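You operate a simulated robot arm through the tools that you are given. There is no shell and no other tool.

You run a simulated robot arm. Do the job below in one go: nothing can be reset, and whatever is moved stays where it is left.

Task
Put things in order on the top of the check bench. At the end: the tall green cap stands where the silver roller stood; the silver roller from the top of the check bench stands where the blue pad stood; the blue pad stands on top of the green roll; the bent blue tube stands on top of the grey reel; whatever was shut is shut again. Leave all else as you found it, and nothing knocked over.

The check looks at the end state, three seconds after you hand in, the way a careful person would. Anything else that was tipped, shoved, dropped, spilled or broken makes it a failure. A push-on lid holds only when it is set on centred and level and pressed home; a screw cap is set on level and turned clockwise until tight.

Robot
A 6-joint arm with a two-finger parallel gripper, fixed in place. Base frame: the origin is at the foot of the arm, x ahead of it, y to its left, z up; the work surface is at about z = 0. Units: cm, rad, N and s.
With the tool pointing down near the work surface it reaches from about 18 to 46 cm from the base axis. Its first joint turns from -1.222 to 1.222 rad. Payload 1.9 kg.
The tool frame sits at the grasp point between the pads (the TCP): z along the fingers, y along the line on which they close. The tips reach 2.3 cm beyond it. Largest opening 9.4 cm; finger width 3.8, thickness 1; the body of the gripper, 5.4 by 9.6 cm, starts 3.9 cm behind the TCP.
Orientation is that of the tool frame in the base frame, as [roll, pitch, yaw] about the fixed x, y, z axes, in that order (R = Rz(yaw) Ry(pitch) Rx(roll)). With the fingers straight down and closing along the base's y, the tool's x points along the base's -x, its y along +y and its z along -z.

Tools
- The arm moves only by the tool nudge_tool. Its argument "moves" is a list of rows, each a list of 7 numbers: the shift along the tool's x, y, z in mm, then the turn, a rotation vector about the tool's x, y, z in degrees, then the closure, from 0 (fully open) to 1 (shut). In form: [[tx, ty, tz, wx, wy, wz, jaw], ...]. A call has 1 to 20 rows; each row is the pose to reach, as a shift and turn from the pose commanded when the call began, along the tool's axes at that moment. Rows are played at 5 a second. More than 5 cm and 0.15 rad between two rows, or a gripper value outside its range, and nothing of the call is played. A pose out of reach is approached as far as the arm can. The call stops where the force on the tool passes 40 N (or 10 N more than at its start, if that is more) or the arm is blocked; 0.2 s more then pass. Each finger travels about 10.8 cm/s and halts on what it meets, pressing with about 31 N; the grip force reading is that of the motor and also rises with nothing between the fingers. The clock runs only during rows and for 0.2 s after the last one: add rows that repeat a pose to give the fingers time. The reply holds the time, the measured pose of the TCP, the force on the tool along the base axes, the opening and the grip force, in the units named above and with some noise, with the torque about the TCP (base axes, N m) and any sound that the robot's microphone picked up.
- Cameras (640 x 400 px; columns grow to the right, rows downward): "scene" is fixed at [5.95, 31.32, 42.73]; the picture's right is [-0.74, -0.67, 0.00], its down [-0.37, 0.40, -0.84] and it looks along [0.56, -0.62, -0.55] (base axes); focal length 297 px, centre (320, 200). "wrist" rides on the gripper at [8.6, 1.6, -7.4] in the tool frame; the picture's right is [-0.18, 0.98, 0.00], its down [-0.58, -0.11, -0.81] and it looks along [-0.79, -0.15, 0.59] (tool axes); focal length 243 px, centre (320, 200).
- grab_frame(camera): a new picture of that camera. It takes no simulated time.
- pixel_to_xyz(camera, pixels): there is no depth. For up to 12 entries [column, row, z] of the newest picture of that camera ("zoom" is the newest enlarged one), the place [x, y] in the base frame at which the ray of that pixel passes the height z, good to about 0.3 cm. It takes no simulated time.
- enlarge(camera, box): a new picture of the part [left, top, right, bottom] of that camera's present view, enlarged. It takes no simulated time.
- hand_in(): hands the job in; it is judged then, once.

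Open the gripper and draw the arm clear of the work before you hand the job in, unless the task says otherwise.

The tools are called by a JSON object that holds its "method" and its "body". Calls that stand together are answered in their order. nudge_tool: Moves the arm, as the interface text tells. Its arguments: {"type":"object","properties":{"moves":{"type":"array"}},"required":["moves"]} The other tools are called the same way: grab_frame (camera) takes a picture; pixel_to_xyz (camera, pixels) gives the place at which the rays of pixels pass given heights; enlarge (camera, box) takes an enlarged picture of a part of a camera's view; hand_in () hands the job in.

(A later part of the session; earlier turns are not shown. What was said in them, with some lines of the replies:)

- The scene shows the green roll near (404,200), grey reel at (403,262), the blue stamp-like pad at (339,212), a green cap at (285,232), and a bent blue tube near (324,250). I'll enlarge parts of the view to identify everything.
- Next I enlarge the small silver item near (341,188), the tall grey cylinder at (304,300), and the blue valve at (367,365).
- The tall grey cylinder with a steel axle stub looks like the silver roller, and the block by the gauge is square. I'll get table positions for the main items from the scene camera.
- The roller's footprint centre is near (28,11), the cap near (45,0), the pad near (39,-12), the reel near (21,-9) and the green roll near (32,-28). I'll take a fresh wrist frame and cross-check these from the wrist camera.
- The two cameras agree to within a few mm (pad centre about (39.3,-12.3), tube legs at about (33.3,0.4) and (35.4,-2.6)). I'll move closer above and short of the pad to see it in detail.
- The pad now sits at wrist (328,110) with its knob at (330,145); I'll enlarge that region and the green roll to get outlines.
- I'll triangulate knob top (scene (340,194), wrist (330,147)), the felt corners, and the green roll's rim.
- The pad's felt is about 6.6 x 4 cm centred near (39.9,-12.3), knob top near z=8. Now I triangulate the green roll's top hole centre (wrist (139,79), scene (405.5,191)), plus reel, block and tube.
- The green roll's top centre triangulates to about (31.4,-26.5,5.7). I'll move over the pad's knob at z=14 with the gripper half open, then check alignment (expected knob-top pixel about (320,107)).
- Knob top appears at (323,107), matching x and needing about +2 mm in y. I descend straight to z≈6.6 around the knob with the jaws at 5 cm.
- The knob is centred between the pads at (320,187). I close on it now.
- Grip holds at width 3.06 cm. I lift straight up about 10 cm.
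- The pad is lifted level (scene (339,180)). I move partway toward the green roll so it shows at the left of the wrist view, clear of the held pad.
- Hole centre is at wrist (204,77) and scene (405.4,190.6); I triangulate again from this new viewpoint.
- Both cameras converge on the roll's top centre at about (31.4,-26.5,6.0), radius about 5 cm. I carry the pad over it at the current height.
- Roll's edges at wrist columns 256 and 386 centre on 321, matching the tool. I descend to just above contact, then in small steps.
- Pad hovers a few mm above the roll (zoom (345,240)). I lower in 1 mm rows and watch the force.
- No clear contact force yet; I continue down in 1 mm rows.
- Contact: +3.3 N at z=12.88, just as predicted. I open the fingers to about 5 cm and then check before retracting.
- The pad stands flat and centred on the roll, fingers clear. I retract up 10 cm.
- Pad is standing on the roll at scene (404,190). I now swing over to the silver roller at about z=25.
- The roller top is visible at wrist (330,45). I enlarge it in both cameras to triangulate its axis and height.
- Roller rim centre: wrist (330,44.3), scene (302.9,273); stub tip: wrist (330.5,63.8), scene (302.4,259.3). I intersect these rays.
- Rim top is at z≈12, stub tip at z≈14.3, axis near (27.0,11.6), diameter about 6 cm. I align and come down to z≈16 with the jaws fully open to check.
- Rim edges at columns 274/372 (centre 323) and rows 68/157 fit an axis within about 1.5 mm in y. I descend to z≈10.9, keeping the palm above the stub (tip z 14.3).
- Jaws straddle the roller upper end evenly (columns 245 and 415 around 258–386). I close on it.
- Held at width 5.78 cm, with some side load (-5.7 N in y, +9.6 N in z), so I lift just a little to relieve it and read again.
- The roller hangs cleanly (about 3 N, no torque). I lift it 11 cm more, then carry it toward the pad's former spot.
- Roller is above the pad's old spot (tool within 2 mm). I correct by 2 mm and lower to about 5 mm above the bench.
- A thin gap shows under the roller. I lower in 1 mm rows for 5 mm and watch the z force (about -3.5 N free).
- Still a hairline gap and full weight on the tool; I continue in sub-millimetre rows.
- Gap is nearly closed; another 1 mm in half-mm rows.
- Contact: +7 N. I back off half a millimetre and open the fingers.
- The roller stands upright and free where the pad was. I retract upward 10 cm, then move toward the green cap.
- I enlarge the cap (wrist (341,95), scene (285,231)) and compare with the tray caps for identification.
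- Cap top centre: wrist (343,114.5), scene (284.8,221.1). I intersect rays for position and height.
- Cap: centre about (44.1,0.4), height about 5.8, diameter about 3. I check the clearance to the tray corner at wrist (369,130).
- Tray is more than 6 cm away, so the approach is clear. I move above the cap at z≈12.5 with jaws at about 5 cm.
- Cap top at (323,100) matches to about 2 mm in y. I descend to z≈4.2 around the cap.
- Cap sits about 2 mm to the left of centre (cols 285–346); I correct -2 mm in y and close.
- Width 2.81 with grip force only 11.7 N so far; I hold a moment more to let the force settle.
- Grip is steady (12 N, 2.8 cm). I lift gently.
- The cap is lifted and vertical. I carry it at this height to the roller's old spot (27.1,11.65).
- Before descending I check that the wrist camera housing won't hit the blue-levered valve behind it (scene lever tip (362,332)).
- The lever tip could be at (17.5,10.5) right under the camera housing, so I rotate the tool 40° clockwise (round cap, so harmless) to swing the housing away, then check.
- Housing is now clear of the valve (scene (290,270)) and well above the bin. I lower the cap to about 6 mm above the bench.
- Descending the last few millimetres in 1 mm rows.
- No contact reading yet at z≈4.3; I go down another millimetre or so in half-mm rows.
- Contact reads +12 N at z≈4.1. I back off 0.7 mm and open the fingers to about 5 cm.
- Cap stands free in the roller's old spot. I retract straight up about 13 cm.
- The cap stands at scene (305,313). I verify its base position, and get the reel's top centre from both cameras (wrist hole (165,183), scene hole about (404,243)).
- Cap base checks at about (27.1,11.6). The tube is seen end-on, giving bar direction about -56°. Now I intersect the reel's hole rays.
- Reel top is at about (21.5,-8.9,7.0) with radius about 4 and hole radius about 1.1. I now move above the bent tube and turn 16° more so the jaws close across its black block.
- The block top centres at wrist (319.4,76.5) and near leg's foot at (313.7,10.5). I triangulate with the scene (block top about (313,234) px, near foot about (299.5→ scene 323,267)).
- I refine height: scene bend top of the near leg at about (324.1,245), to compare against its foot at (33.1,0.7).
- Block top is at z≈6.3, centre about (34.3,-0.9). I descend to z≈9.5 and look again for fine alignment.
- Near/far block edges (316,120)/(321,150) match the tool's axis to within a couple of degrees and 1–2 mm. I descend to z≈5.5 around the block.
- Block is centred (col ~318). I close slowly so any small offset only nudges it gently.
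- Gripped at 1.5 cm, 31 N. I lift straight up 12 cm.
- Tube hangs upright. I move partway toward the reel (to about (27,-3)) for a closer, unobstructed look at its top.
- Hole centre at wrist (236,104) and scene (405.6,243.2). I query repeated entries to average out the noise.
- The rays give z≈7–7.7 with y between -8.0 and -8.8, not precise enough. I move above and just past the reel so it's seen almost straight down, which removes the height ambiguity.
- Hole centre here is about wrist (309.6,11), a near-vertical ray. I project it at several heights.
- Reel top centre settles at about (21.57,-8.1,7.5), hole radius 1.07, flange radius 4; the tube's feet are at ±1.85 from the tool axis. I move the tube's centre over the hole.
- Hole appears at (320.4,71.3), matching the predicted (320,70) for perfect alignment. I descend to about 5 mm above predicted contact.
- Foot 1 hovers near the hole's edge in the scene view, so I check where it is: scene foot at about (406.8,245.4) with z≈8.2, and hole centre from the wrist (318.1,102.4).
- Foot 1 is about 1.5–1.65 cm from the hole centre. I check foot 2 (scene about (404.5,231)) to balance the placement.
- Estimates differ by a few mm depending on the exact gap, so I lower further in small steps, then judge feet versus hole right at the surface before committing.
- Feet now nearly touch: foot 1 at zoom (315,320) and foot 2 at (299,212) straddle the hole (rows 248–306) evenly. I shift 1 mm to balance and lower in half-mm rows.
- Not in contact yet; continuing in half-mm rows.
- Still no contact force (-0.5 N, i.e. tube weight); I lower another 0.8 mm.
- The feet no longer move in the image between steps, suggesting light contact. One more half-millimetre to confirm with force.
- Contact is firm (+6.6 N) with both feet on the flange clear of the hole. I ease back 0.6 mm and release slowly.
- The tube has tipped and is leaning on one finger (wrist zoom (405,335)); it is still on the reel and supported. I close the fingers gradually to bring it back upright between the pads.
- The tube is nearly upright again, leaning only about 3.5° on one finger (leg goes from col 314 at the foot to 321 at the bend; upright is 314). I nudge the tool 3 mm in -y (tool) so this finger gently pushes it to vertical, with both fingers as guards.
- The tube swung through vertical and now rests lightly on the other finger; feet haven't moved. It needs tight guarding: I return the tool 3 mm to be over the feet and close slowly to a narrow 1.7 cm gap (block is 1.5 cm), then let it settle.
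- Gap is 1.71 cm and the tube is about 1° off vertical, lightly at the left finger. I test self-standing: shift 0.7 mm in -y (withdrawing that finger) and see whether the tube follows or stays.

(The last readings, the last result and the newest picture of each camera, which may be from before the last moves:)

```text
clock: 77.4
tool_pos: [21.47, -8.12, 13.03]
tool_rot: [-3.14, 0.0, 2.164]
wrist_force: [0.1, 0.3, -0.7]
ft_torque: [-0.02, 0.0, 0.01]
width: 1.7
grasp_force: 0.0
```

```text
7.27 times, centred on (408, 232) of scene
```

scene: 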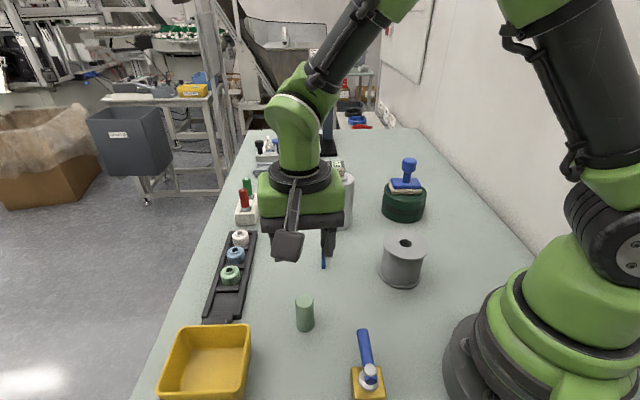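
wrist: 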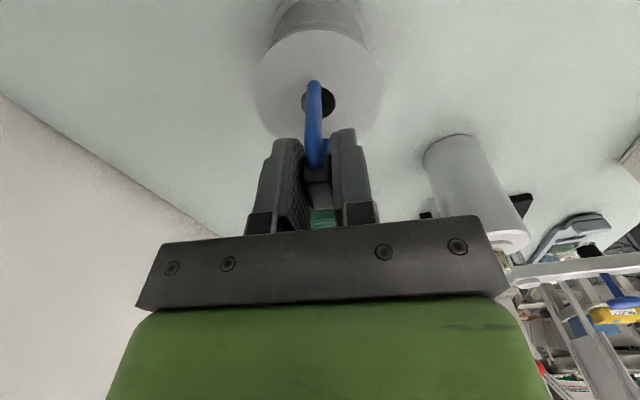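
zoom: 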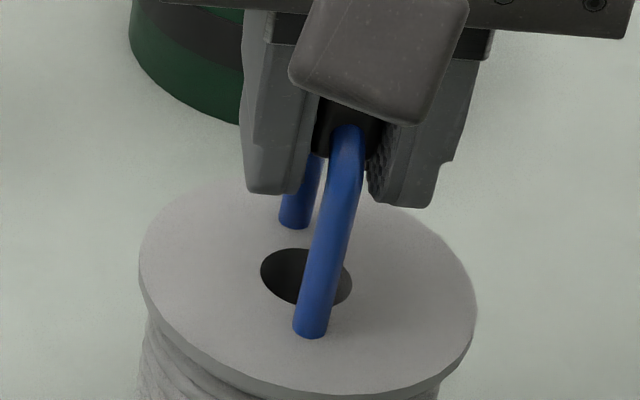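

The tube's lean is unchanged at about 1° after the shift. I widen the guard gap slightly to 1.9 cm and wait, to see whether it keeps standing by itself.

{"method": "nudge_tool", "body": {"moves": [[0, 0, 0, 0, 0, 0, 0.815], [0, 0, 0, 0, 0, 0, 0.81], [0, 0, 0, 0, 0, 0, 0.805], [0, 0, 0, 0, 0, 0, 0.8], [0, 0, 0, 0, 0, 0, 0.8], [0, 0, 0, 0, 0, 0, 0.8], [0, 0, 0, 0, 0, 0, 0.8], [0, 0, 0, 0, 0, 0, 0.8]]}}

{"method": "enlarge", "body": {"camera": "wrist", "box": [260, 60, 380, 200]}}

{"method": "enlarge", "body": {"camera": "scene", "box": [385, 205, 430, 260]}}

```text
clock: 79.2
tool_pos: [21.54, -8.06, 12.88]
tool_rot: [3.141, 0.001, 2.165]
wrist_force: [-0.3, -0.7, -0.2]
ft_torque: [0.04, -0.01, 0.01]
width: 1.89
grasp_force: 0.1
```

```text
2.86 times, centred on (320, 130) of wrist
```

zoom: 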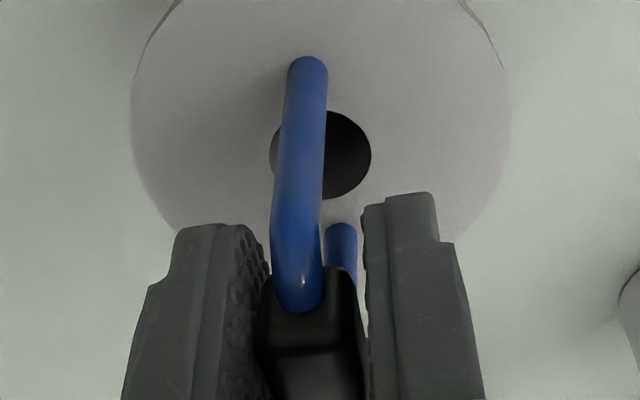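

```text
7.27 times, centred on (408, 232) of scene
```

zoom: 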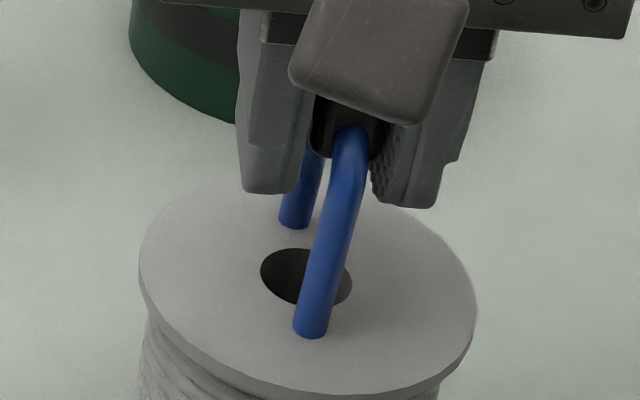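

The tube follows the left finger, so it isn't balanced at this lean. I measure its true lateral lean: leg axis at foot (scene 406.8,249.9, z≈7.6) versus near the bend (411.7,225.1, z≈12.5).

{"method": "pixel_to_xyz", "body": {"camera": "scene", "pixels": [[406.8, 249.9, 7.6], [406.8, 249.9, 7.6], [406.8, 249.9, 7.6], [406.8, 249.9, 7.6], [406.8, 249.9, 7.6], [406.8, 249.9, 7.6], [411.7, 225.1, 12.5], [411.7, 225.1, 12.5], [411.7, 225.1, 12.5], [411.7, 225.1, 12.5], [411.7, 225.1, 12.5], [411.7, 225.1, 12.5]]}}

{"method": "enlarge", "body": {"camera": "scene", "box": [395, 215, 425, 255]}}

```text
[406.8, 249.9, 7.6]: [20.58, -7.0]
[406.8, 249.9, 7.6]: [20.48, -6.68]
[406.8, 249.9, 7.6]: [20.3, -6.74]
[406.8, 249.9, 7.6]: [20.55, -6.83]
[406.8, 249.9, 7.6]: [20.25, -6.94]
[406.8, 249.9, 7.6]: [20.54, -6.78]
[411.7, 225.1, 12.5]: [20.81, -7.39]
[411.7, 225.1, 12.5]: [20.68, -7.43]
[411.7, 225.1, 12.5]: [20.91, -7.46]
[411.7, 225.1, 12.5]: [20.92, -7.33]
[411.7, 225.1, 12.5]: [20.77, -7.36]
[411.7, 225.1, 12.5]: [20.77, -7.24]
```

```text
10.00 times, centred on (410, 235) of scene
```

zoom: 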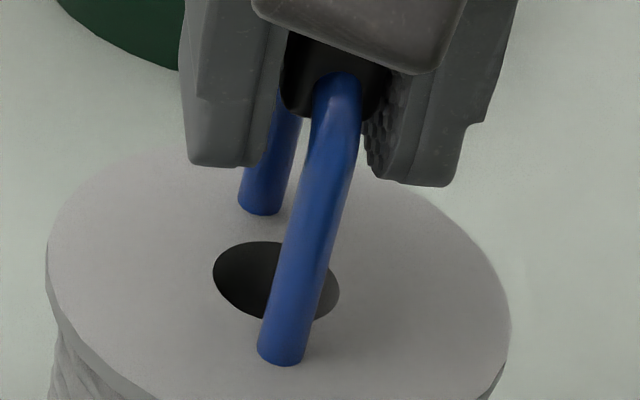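

By the scene camera the leg is now vertical (lateral coordinate 13.13 at both ends), so it may actually be standing flat by itself. I open the gap slightly more (to about 2.1 cm) and check whether it stays put.

{"method": "nudge_tool", "body": {"moves": [[0, 0, 0, 0, 0, 0, 0.795], [0, 0, 0, 0, 0, 0, 0.79], [0, 0, 0, 0, 0, 0, 0.785], [0, 0, 0, 0, 0, 0, 0.78], [0, 0, 0, 0, 0, 0, 0.78], [0, 0, 0, 0, 0, 0, 0.78], [0, 0, 0, 0, 0, 0, 0.78]]}}

{"method": "enlarge", "body": {"camera": "wrist", "box": [260, 60, 380, 200]}}

{"method": "enlarge", "body": {"camera": "scene", "box": [395, 215, 425, 255]}}

```text
clock: 80.8
tool_pos: [21.47, -8.09, 12.93]
tool_rot: [3.141, 0.0, 2.163]
wrist_force: [-0.5, 0.5, -0.1]
ft_torque: [0.03, 0.03, 0.03]
width: 2.1
grasp_force: 0.1
```

```text
2.86 times, centred on (320, 130) of wrist
```

zoom: 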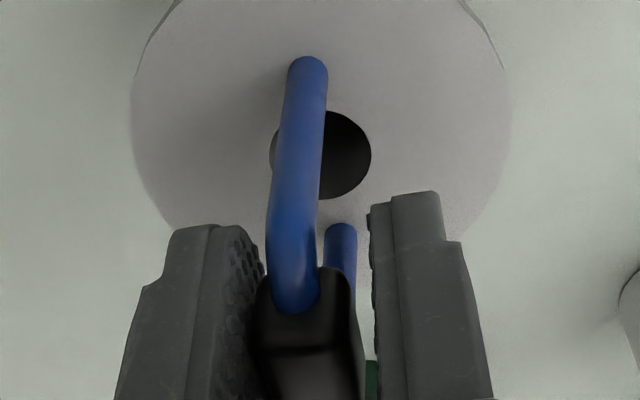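

```text
10.00 times, centred on (410, 235) of scene
```

zoom: 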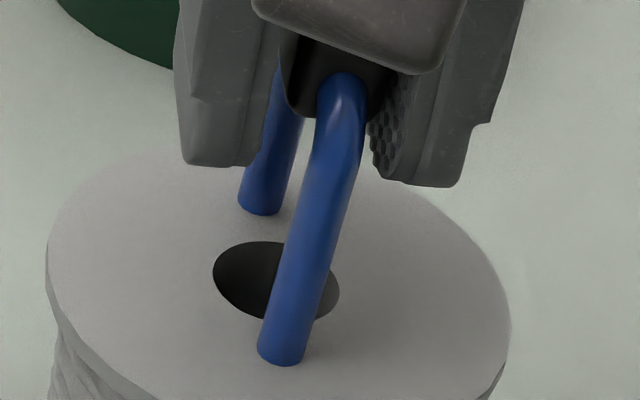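

It moved a little further with the left finger, to about -2.5° relative to the gripped pose. Its flat resting attitude may simply lie further that way, so I keep opening slowly (to about 2.4 cm) and watch whether it separates from the finger.

{"method": "nudge_tool", "body": {"moves": [[0, 0, 0, 0, 0, 0, 0.775], [0, 0, 0, 0, 0, 0, 0.77], [0, 0, 0, 0, 0, 0, 0.765], [0, 0, 0, 0, 0, 0, 0.76], [0, 0, 0, 0, 0, 0, 0.755], [0, 0, 0, 0, 0, 0, 0.75], [0, 0, 0, 0, 0, 0, 0.745], [0, 0, 0, 0, 0, 0, 0.745], [0, 0, 0, 0, 0, 0, 0.745]]}}

{"method": "enlarge", "body": {"camera": "wrist", "box": [260, 60, 380, 200]}}

{"method": "enlarge", "body": {"camera": "scene", "box": [395, 215, 425, 255]}}

```text
clock: 82.8
tool_pos: [21.52, -8.04, 12.91]
tool_rot: [-3.141, 0.001, 2.165]
wrist_force: [1.2, 0.3, 0.5]
ft_torque: [-0.01, -0.02, -0.01]
width: 2.41
grasp_force: 0.1
```

```text
2.86 times, centred on (320, 130) of wrist
```

zoom: 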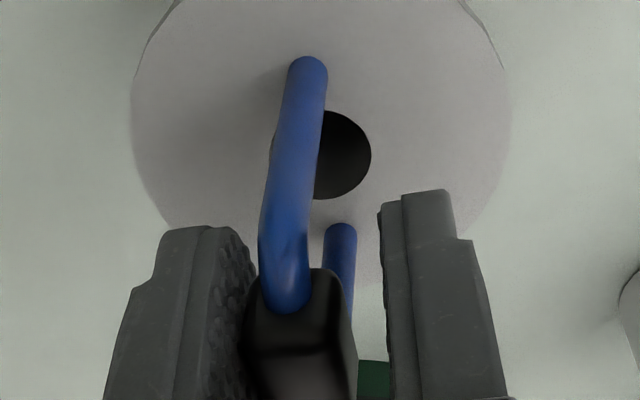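

```text
10.00 times, centred on (410, 235) of scene
```

zoom: 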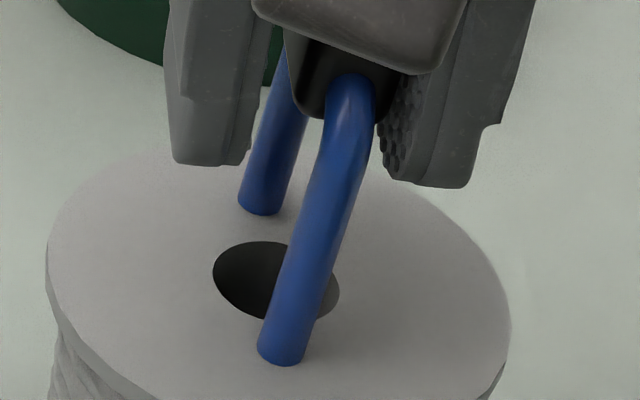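

Still following. I measure the true lean using the straight part of leg 1 in the scene view: low point (406.2,249) and high point (411.25,231), solving height from the along-bar coordinate.

{"method": "pixel_to_xyz", "body": {"camera": "scene", "pixels": [[406.2, 249, 7.9], [406.2, 249, 7.9], [406.2, 249, 7.9], [406.2, 249, 7.9], [411.25, 231, 11], [411.25, 231, 11], [411.25, 231, 11], [411.25, 231, 11], [411.25, 231, 12], [411.25, 231, 12], [411.25, 231, 12], [411.25, 231, 12]]}}

{"method": "grab_frame", "body": {"camera": "wrist"}}

```text
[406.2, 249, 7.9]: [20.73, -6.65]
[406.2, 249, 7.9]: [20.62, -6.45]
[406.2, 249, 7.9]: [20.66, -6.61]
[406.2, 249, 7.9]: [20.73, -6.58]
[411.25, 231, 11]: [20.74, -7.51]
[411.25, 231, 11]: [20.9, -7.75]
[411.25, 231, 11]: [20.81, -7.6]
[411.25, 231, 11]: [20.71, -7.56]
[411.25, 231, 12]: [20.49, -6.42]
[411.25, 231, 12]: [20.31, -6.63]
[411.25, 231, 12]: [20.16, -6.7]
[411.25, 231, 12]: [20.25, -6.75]
```

```text
taken
```

wrist: 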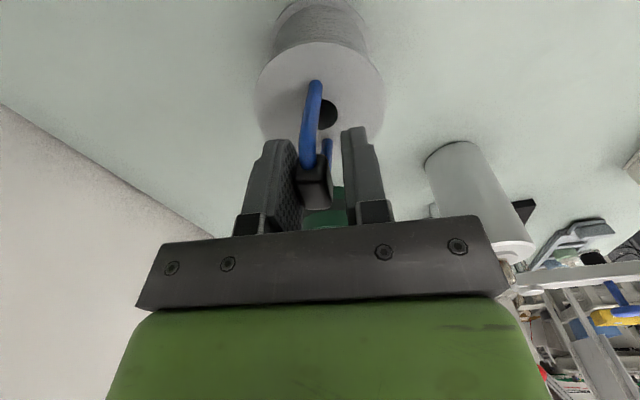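

The tube is genuinely leaning (about -4°) on the finger, so its stable range is narrow and release must be very gentle. With the arm kept still, I re-close fully so the pads square the tube up over its feet with no vertical preload.

{"method": "nudge_tool", "body": {"moves": [[0, 0, 0, 0, 0, 0, 0.755], [0, 0, 0, 0, 0, 0, 0.765], [0, 0, 0, 0, 0, 0, 0.775], [0, 0, 0, 0, 0, 0, 0.785], [0, 0, 0, 0, 0, 0, 0.795], [0, 0, 0, 0, 0, 0, 0.805], [0, 0, 0, 0, 0, 0, 0.815], [0, 0, 0, 0, 0, 0, 0.825], [0, 0, 0, 0, 0, 0, 0.835], [0, 0, 0, 0, 0, 0, 0.85], [0, 0, 0, 0, 0, 0, 0.9], [0, 0, 0, 0, 0, 0, 1], [0, 0, 0, 0, 0, 0, 1], [0, 0, 0, 0, 0, 0, 1]]}}

{"method": "enlarge", "body": {"camera": "wrist", "box": [260, 60, 380, 200]}}

{"method": "enlarge", "body": {"camera": "scene", "box": [395, 215, 425, 255]}}

```text
clock: 85.8
tool_pos: [21.53, -7.97, 13.0]
tool_rot: [3.141, 0.001, 2.166]
wrist_force: [-0.4, -0.4, 0.5]
ft_torque: [-0.01, 0.02, -0.01]
width: 1.49
grasp_force: 30.9
```

```text
2.86 times, centred on (320, 130) of wrist
```

zoom: 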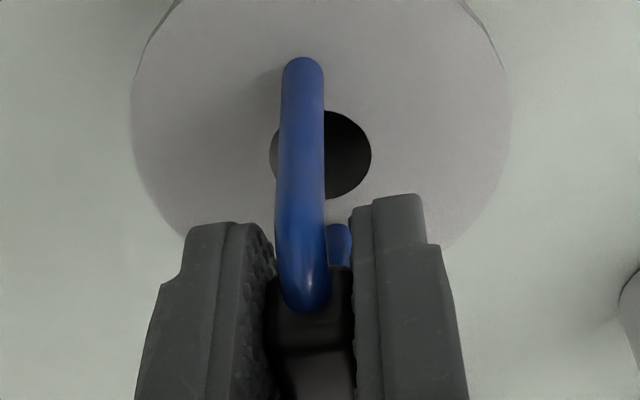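

```text
10.00 times, centred on (410, 235) of scene
```

zoom: 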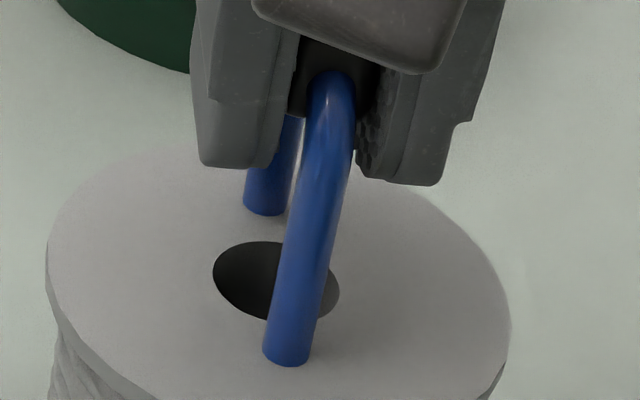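

Re-gripped at 1.49 cm with almost no contact preload (0.5 N). Now I release in very fine finger steps to a gap barely wider than the block, arm still.

{"method": "nudge_tool", "body": {"moves": [[0, 0, 0, 0, 0, 0, 0.9], [0, 0, 0, 0, 0, 0, 0.87], [0, 0, 0, 0, 0, 0, 0.855], [0, 0, 0, 0, 0, 0, 0.85], [0, 0, 0, 0, 0, 0, 0.847], [0, 0, 0, 0, 0, 0, 0.845], [0, 0, 0, 0, 0, 0, 0.843], [0, 0, 0, 0, 0, 0, 0.841], [0, 0, 0, 0, 0, 0, 0.839], [0, 0, 0, 0, 0, 0, 0.837], [0, 0, 0, 0, 0, 0, 0.836], [0, 0, 0, 0, 0, 0, 0.835], [0, 0, 0, 0, 0, 0, 0.835]]}}

{"method": "enlarge", "body": {"camera": "wrist", "box": [260, 60, 380, 200]}}

{"method": "enlarge", "body": {"camera": "scene", "box": [395, 215, 425, 255]}}

```text
clock: 88.6
tool_pos: [21.47, -8.02, 12.91]
tool_rot: [-3.141, 0.0, 2.164]
wrist_force: [0.0, 0.4, 0.1]
ft_torque: [0.01, -0.01, -0.01]
width: 1.6
grasp_force: 0.8
```

```text
2.86 times, centred on (320, 130) of wrist
```

zoom: 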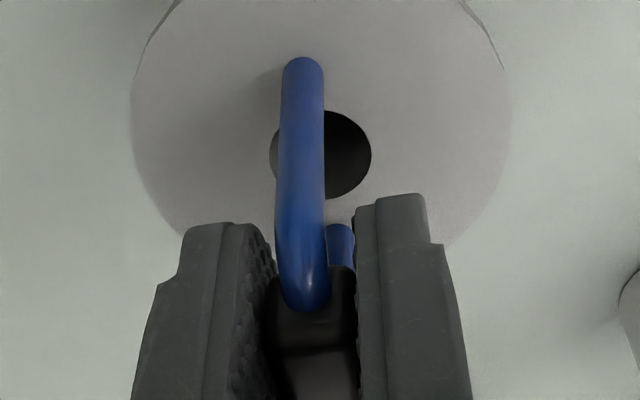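

```text
10.00 times, centred on (410, 235) of scene
```

zoom: 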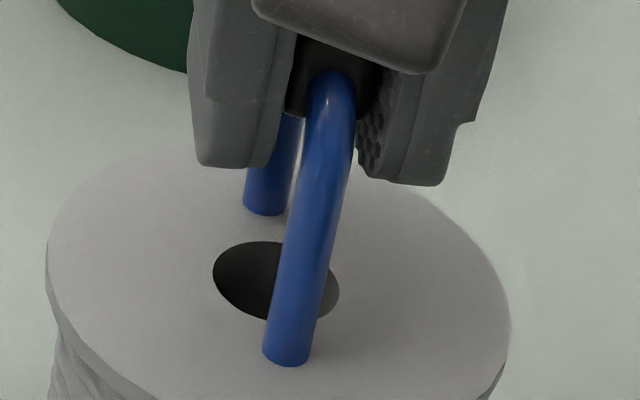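

Gap is 1.60 cm and the tube hasn't moved (foot col 303, bend col 303; scene foot (287,355), bend (334,80) unchanged). I open by another 0.1 cm in fine steps and compare.

{"method": "nudge_tool", "body": {"moves": [[0, 0, 0, 0, 0, 0, 0.834], [0, 0, 0, 0, 0, 0, 0.833], [0, 0, 0, 0, 0, 0, 0.832], [0, 0, 0, 0, 0, 0, 0.831], [0, 0, 0, 0, 0, 0, 0.83], [0, 0, 0, 0, 0, 0, 0.829], [0, 0, 0, 0, 0, 0, 0.828], [0, 0, 0, 0, 0, 0, 0.827], [0, 0, 0, 0, 0, 0, 0.826], [0, 0, 0, 0, 0, 0, 0.825], [0, 0, 0, 0, 0, 0, 0.825], [0, 0, 0, 0, 0, 0, 0.825]]}}

{"method": "enlarge", "body": {"camera": "wrist", "box": [260, 60, 380, 200]}}

{"method": "enlarge", "body": {"camera": "scene", "box": [395, 215, 425, 255]}}

```text
clock: 91.2
tool_pos: [21.57, -8.04, 13.0]
tool_rot: [-3.14, -0.001, 2.165]
wrist_force: [0.2, -0.2, 0.2]
ft_torque: [-0.04, -0.02, -0.01]
width: 1.61
grasp_force: 0.0
```

```text
2.86 times, centred on (320, 130) of wrist
```

zoom: 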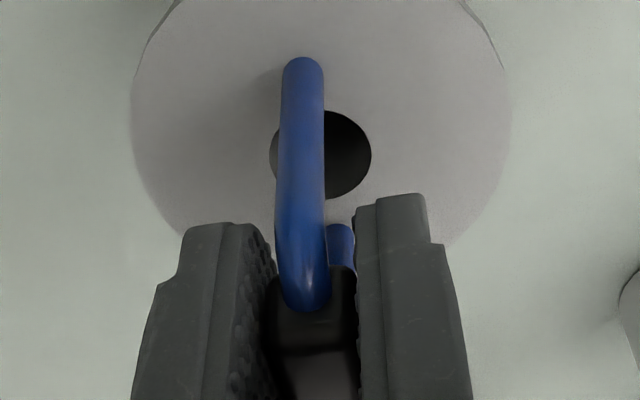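

```text
10.00 times, centred on (410, 235) of scene
```

zoom: 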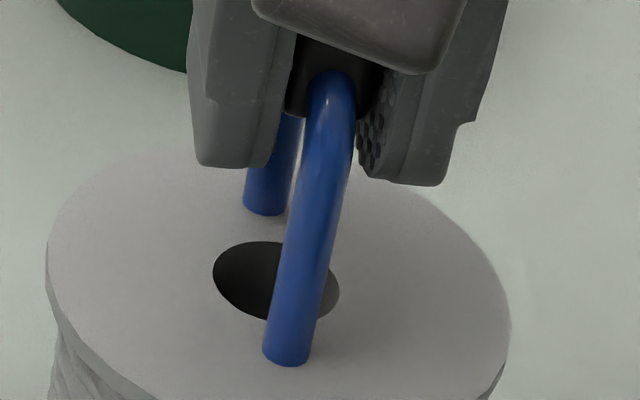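

Still unchanged, width 1.61. I continue opening slowly toward about 1.8 cm.

{"method": "nudge_tool", "body": {"moves": [[0, 0, 0, 0, 0, 0, 0.824], [0, 0, 0, 0, 0, 0, 0.823], [0, 0, 0, 0, 0, 0, 0.822], [0, 0, 0, 0, 0, 0, 0.821], [0, 0, 0, 0, 0, 0, 0.82], [0, 0, 0, 0, 0, 0, 0.819], [0, 0, 0, 0, 0, 0, 0.818], [0, 0, 0, 0, 0, 0, 0.817], [0, 0, 0, 0, 0, 0, 0.816], [0, 0, 0, 0, 0, 0, 0.815], [0, 0, 0, 0, 0, 0, 0.815], [0, 0, 0, 0, 0, 0, 0.815]]}}

{"method": "enlarge", "body": {"camera": "wrist", "box": [260, 60, 380, 200]}}

{"method": "enlarge", "body": {"camera": "scene", "box": [395, 215, 425, 255]}}

```text
clock: 93.8
tool_pos: [21.46, -8.11, 12.86]
tool_rot: [-3.141, 0.0, 2.166]
wrist_force: [0.3, 0.2, 0.6]
ft_torque: [0.01, 0.02, 0.0]
width: 1.71
grasp_force: 0.0
```

```text
2.86 times, centred on (320, 130) of wrist
```

zoom: 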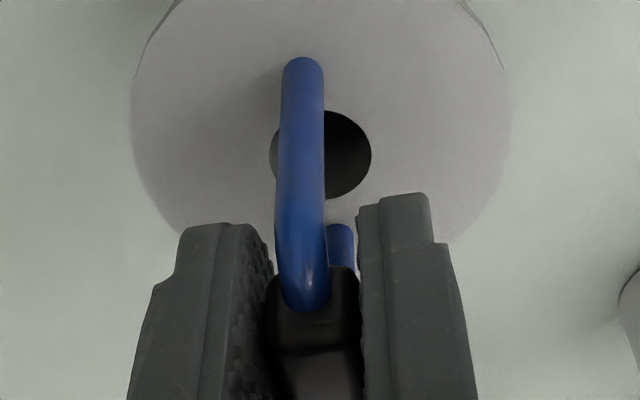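

```text
10.00 times, centred on (410, 235) of scene
```

zoom: 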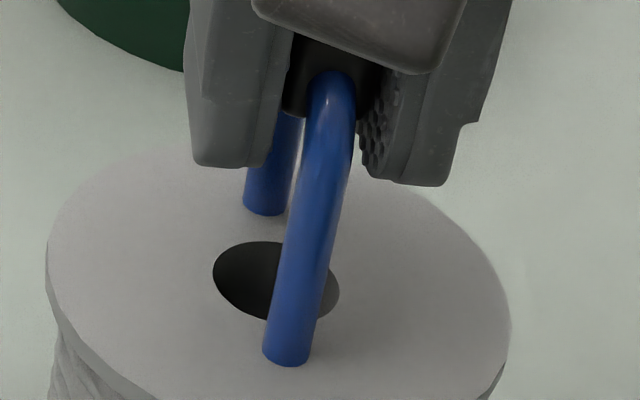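

At 1.71 cm the tube is unchanged, so it seems to be standing by itself. I keep opening in the same gentle steps.

{"method": "nudge_tool", "body": {"moves": [[0, 0, 0, 0, 0, 0, 0.813], [0, 0, 0, 0, 0, 0, 0.811], [0, 0, 0, 0, 0, 0, 0.809], [0, 0, 0, 0, 0, 0, 0.807], [0, 0, 0, 0, 0, 0, 0.805], [0, 0, 0, 0, 0, 0, 0.803], [0, 0, 0, 0, 0, 0, 0.801], [0, 0, 0, 0, 0, 0, 0.799], [0, 0, 0, 0, 0, 0, 0.797], [0, 0, 0, 0, 0, 0, 0.795], [0, 0, 0, 0, 0, 0, 0.793], [0, 0, 0, 0, 0, 0, 0.79], [0, 0, 0, 0, 0, 0, 0.79], [0, 0, 0, 0, 0, 0, 0.79]]}}

{"method": "enlarge", "body": {"camera": "wrist", "box": [260, 60, 380, 200]}}

{"method": "enlarge", "body": {"camera": "scene", "box": [395, 215, 425, 255]}}

```text
clock: 96.8
tool_pos: [21.52, -8.02, 12.95]
tool_rot: [3.141, 0.0, 2.163]
wrist_force: [0.2, 0.0, -0.3]
ft_torque: [-0.03, -0.01, 0.02]
width: 1.96
grasp_force: 0.0
```

```text
2.86 times, centred on (320, 130) of wrist
```

zoom: 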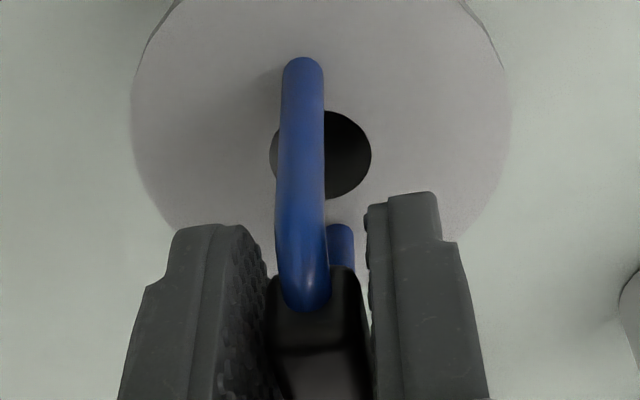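

```text
10.00 times, centred on (410, 235) of scene
```

zoom: 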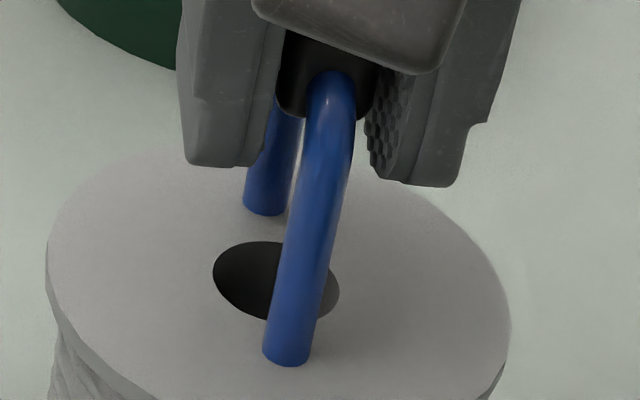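

At 1.96 cm the tube still stands in place (foot col 303, bend col ~304). I continue opening, still gently.

{"method": "nudge_tool", "body": {"moves": [[0, 0, 0, 0, 0, 0, 0.787], [0, 0, 0, 0, 0, 0, 0.784], [0, 0, 0, 0, 0, 0, 0.781], [0, 0, 0, 0, 0, 0, 0.778], [0, 0, 0, 0, 0, 0, 0.775], [0, 0, 0, 0, 0, 0, 0.772], [0, 0, 0, 0, 0, 0, 0.769], [0, 0, 0, 0, 0, 0, 0.766], [0, 0, 0, 0, 0, 0, 0.763], [0, 0, 0, 0, 0, 0, 0.76], [0, 0, 0, 0, 0, 0, 0.757], [0, 0, 0, 0, 0, 0, 0.754], [0, 0, 0, 0, 0, 0, 0.75], [0, 0, 0, 0, 0, 0, 0.75], [0, 0, 0, 0, 0, 0, 0.75]]}}

{"method": "enlarge", "body": {"camera": "wrist", "box": [260, 60, 380, 200]}}

{"method": "enlarge", "body": {"camera": "scene", "box": [395, 215, 425, 255]}}

```text
clock: 100.0
tool_pos: [21.63, -8.06, 12.99]
tool_rot: [3.142, 0.001, 2.166]
wrist_force: [-0.3, 0.9, 0.3]
ft_torque: [-0.04, 0.03, 0.0]
width: 2.31
grasp_force: 0.0
```

```text
2.86 times, centred on (320, 130) of wrist
```

zoom: 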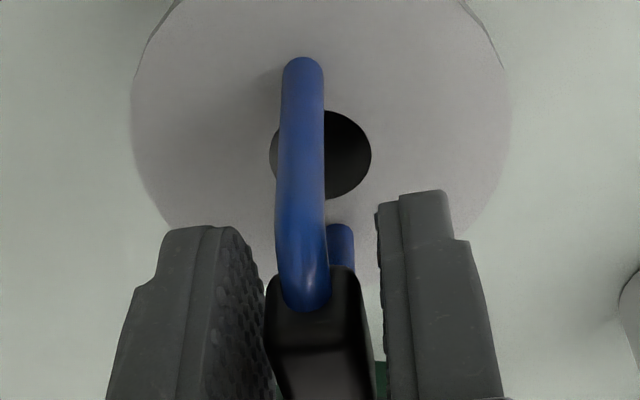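

```text
10.00 times, centred on (410, 235) of scene
```

zoom: 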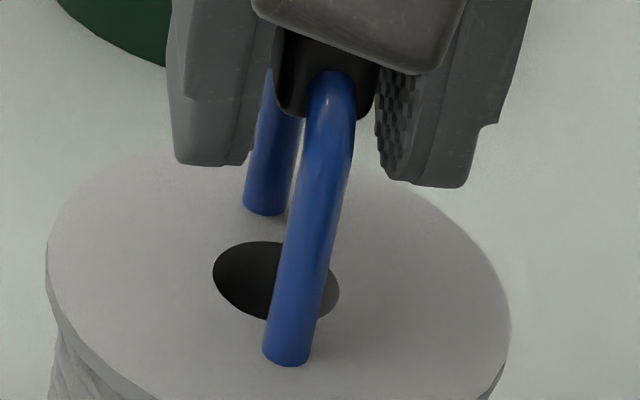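

Both fingers are now clear of the block and the tube stands on its own. I open wider gradually.

{"method": "nudge_tool", "body": {"moves": [[0, 0, 0, 0, 0, 0, 0.74], [0, 0, 0, 0, 0, 0, 0.72], [0, 0, 0, 0, 0, 0, 0.7], [0, 0, 0, 0, 0, 0, 0.67], [0, 0, 0, 0, 0, 0, 0.64], [0, 0, 0, 0, 0, 0, 0.6], [0, 0, 0, 0, 0, 0, 0.55], [0, 0, 0, 0, 0, 0, 0.5], [0, 0, 0, 0, 0, 0, 0.45], [0, 0, 0, 0, 0, 0, 0.4], [0, 0, 0, 0, 0, 0, 0.35], [0, 0, 0, 0, 0, 0, 0.3], [0, 0, 0, 0, 0, 0, 0.3]]}}

{"method": "enlarge", "body": {"camera": "wrist", "box": [220, 40, 420, 200]}}

{"method": "enlarge", "body": {"camera": "scene", "box": [380, 195, 440, 265]}}

```text
clock: 102.8
tool_pos: [21.47, -8.14, 12.89]
tool_rot: [-3.141, 0.0, 2.166]
wrist_force: [1.0, 0.1, 0.2]
ft_torque: [0.03, 0.01, 0.02]
width: 6.57
grasp_force: 0.1
```

```text
2.50 times, centred on (320, 120) of wrist
```

zoom: 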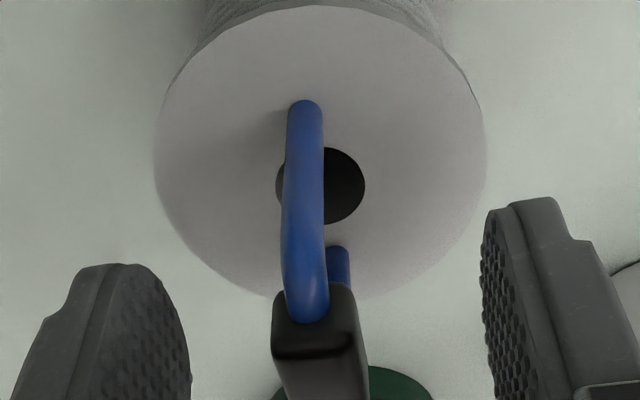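

```text
5.71 times, centred on (410, 230) of scene
```

zoom: 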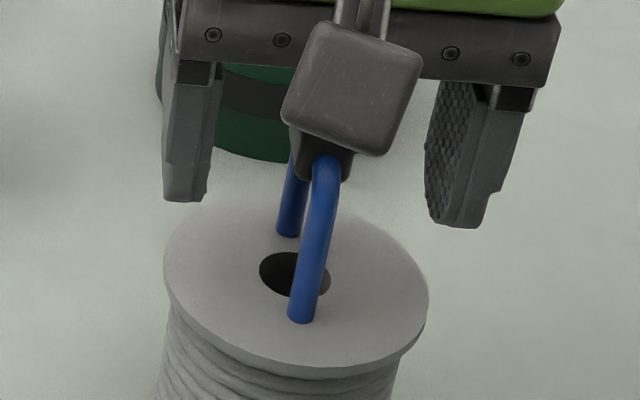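

The tube stands free with about 2.5 cm clearance on each side. I retract straight up, slowly at first.

{"method": "nudge_tool", "body": {"moves": [[0, 0, -5, 0, 0, 0, 0.3], [0, 0, -12, 0, 0, 0, 0.3], [0, 0, -22, 0, 0, 0, 0.3], [0, 0, -34, 0, 0, 0, 0.3], [0, 0, -50, 0, 0, 0, 0.3], [0, 0, -70, 0, 0, 0, 0.3], [0, 0, -95, 0, 0, 0, 0.3], [0, 0, -120, 0, 0, 0, 0.2], [0, 0, -120, 0, 0, 0, 0]]}}

{"method": "grab_frame", "body": {"camera": "scene"}}

{"method": "grab_frame", "body": {"camera": "wrist"}}

```text
clock: 104.8
tool_pos: [21.39, -8.31, 25.07]
tool_rot: [3.142, -0.001, 2.164]
wrist_force: [0.8, -0.6, 0.3]
ft_torque: [0.01, -0.02, 0.0]
width: 9.39
grasp_force: 0.0
```

```text
taken
```

scene: 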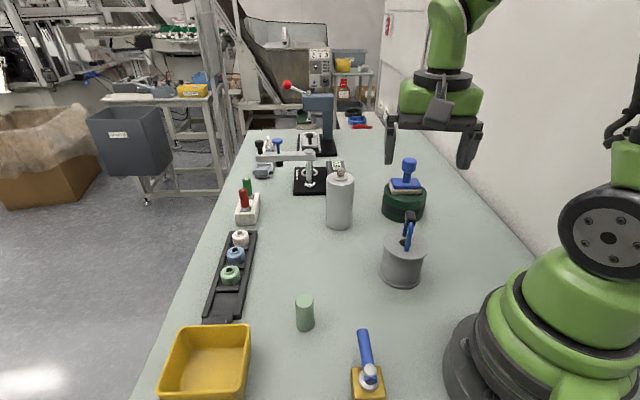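

```text
taken
```

wrist: 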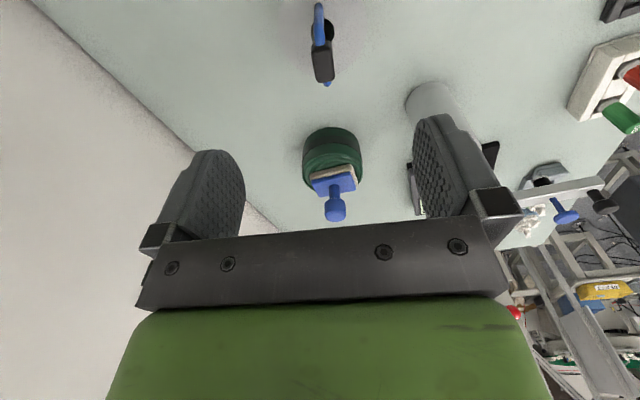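

All items appear placed: cap at (305,313), roller at (340,200), pad on the green roll (404,190), tube on the reel (407,235). I move the arm up and away, then inspect closely.

{"method": "nudge_tool", "body": {"moves": [[5, 15, -12, 0, 0, 0, 0], [12, 33, -25, 0, 0, 0, 0], [19, 53, -35, 0, 0, 0, 0], [26, 73, -45, 0, 0, 0, 0], [26, 73, -45, 0, 0, 0, 0], [26, 73, -45, 0, 0, 0, 0]]}}

{"method": "enlarge", "body": {"camera": "scene", "box": [270, 140, 450, 340]}}

{"method": "enlarge", "body": {"camera": "scene", "box": [380, 195, 440, 265]}}

{"method": "grab_frame", "body": {"camera": "wrist"}}

```text
clock: 106.2
tool_pos: [26.03, -1.78, 29.66]
tool_rot: [-3.141, 0.001, 2.165]
wrist_force: [-0.7, 0.1, 0.6]
ft_torque: [-0.02, -0.02, 0.01]
width: 9.41
grasp_force: 0.0
```

```text
2.00 times, centred on (360, 240) of scene
```

zoom: 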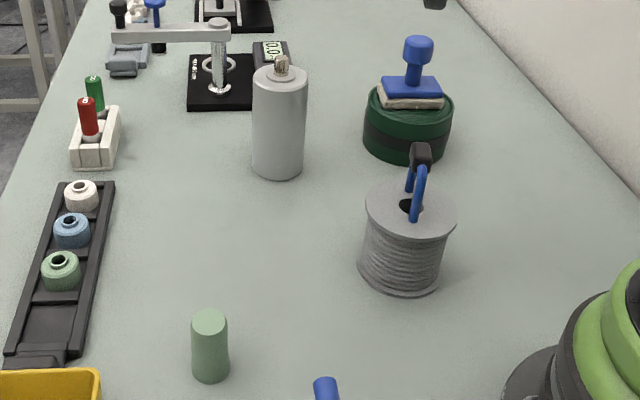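

```text
5.71 times, centred on (410, 230) of scene
```

zoom: 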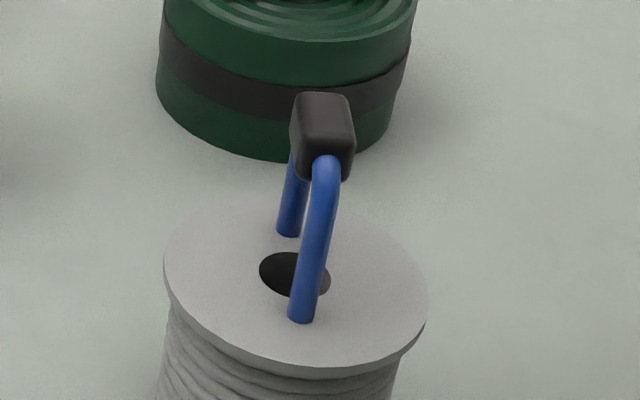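

```text
taken
```

wrist: 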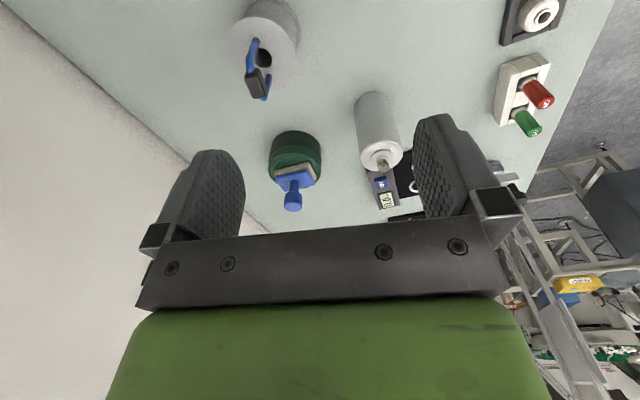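

Everything stands; the reel's hole is still at (405.6,243). I verify the roller's and cap's footprints numerically and wait a moment to confirm the tube stays standing.

{"method": "nudge_tool", "body": {"moves": [[0, 0, 0, 0, 0, 0, 0], [0, 0, 0, 0, 0, 0, 0], [0, 0, 0, 0, 0, 0, 0], [0, 0, 0, 0, 0, 0, 0], [0, 0, 0, 0, 0, 0, 0], [0, 0, 0, 0, 0, 0, 0], [0, 0, 0, 0, 0, 0, 0], [0, 0, 0, 0, 0, 0, 0], [0, 0, 0, 0, 0, 0, 0], [0, 0, 0, 0, 0, 0, 0], [0, 0, 0, 0, 0, 0, 0], [0, 0, 0, 0, 0, 0, 0], [0, 0, 0, 0, 0, 0, 0], [0, 0, 0, 0, 0, 0, 0], [0, 0, 0, 0, 0, 0, 0]]}}

{"method": "grab_frame", "body": {"camera": "scene"}}

{"method": "enlarge", "body": {"camera": "scene", "box": [310, 160, 440, 300]}}

{"method": "pixel_to_xyz", "body": {"camera": "scene", "pixels": [[339, 229.7, 0], [339, 229.7, 0], [339, 229.7, 0], [340, 177, 12], [340, 177, 12], [305, 331.5, 0], [305, 331.5, 0]]}}

```text
clock: 109.4
tool_pos: [26.07, -1.75, 29.6]
tool_rot: [3.14, 0.0, 2.163]
wrist_force: [-1.3, -0.3, 0.6]
ft_torque: [-0.03, 0.03, 0.01]
width: 9.41
grasp_force: 0.1
```

```text
taken
```

scene: 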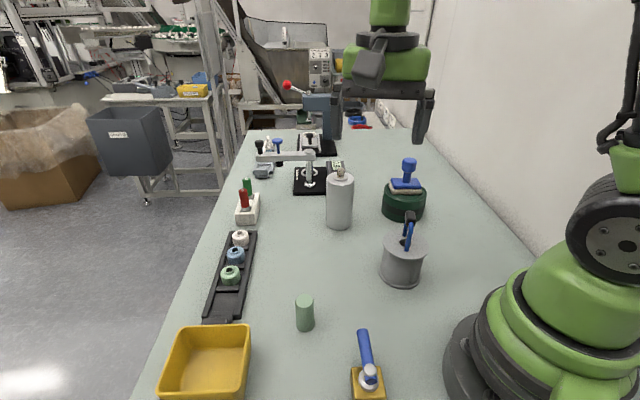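

```text
2.86 times, centred on (375, 230) of scene
```

zoom: 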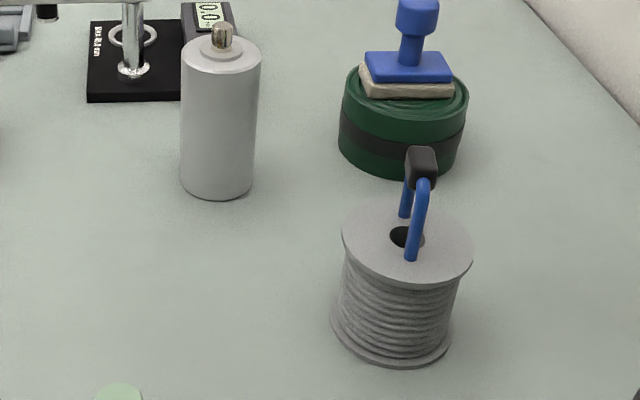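

```text
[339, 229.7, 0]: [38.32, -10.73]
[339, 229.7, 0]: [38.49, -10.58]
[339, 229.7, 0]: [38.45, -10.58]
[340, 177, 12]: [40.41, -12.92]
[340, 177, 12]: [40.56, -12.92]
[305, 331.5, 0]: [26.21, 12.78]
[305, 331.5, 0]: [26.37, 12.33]
```

The tube has stayed upright for several seconds, the roller and cap stand at their target spots, the pad rests on the green roll, and nothing else was disturbed. The gripper is open and clear, so I hand in.

{"method": "hand_in", "body": {}}

```text
The job is handed in.
```

The job is handed in. In the last pictures all four items were in place, and the arm was open and clear of the bench.

- **Tall green cap:** it stands where the silver roller stood.
- **Silver roller:** it stands where the blue pad stood. I took this to be the large grey cylinder with the steel stub. A camera check put it about 0.5 cm off the pad's spot, close to what the camera can resolve.
- **Blue pad:** it sits flat and centred on the green roll. I took this to be the blue-handled stamp.
- **Bent blue tube:** it stands upright on the grey reel, with one foot on either side of the hole.

The tube was the difficult one. On my first release it tipped and leaned against a finger, without falling off the reel. I squared it up again and let go in very small steps. It then stood on its own for several seconds, but it balances on two narrow feet, so it is the least secure of the four.

I opened nothing, so there was nothing to shut again. In the last pictures nothing else looked moved or knocked over.
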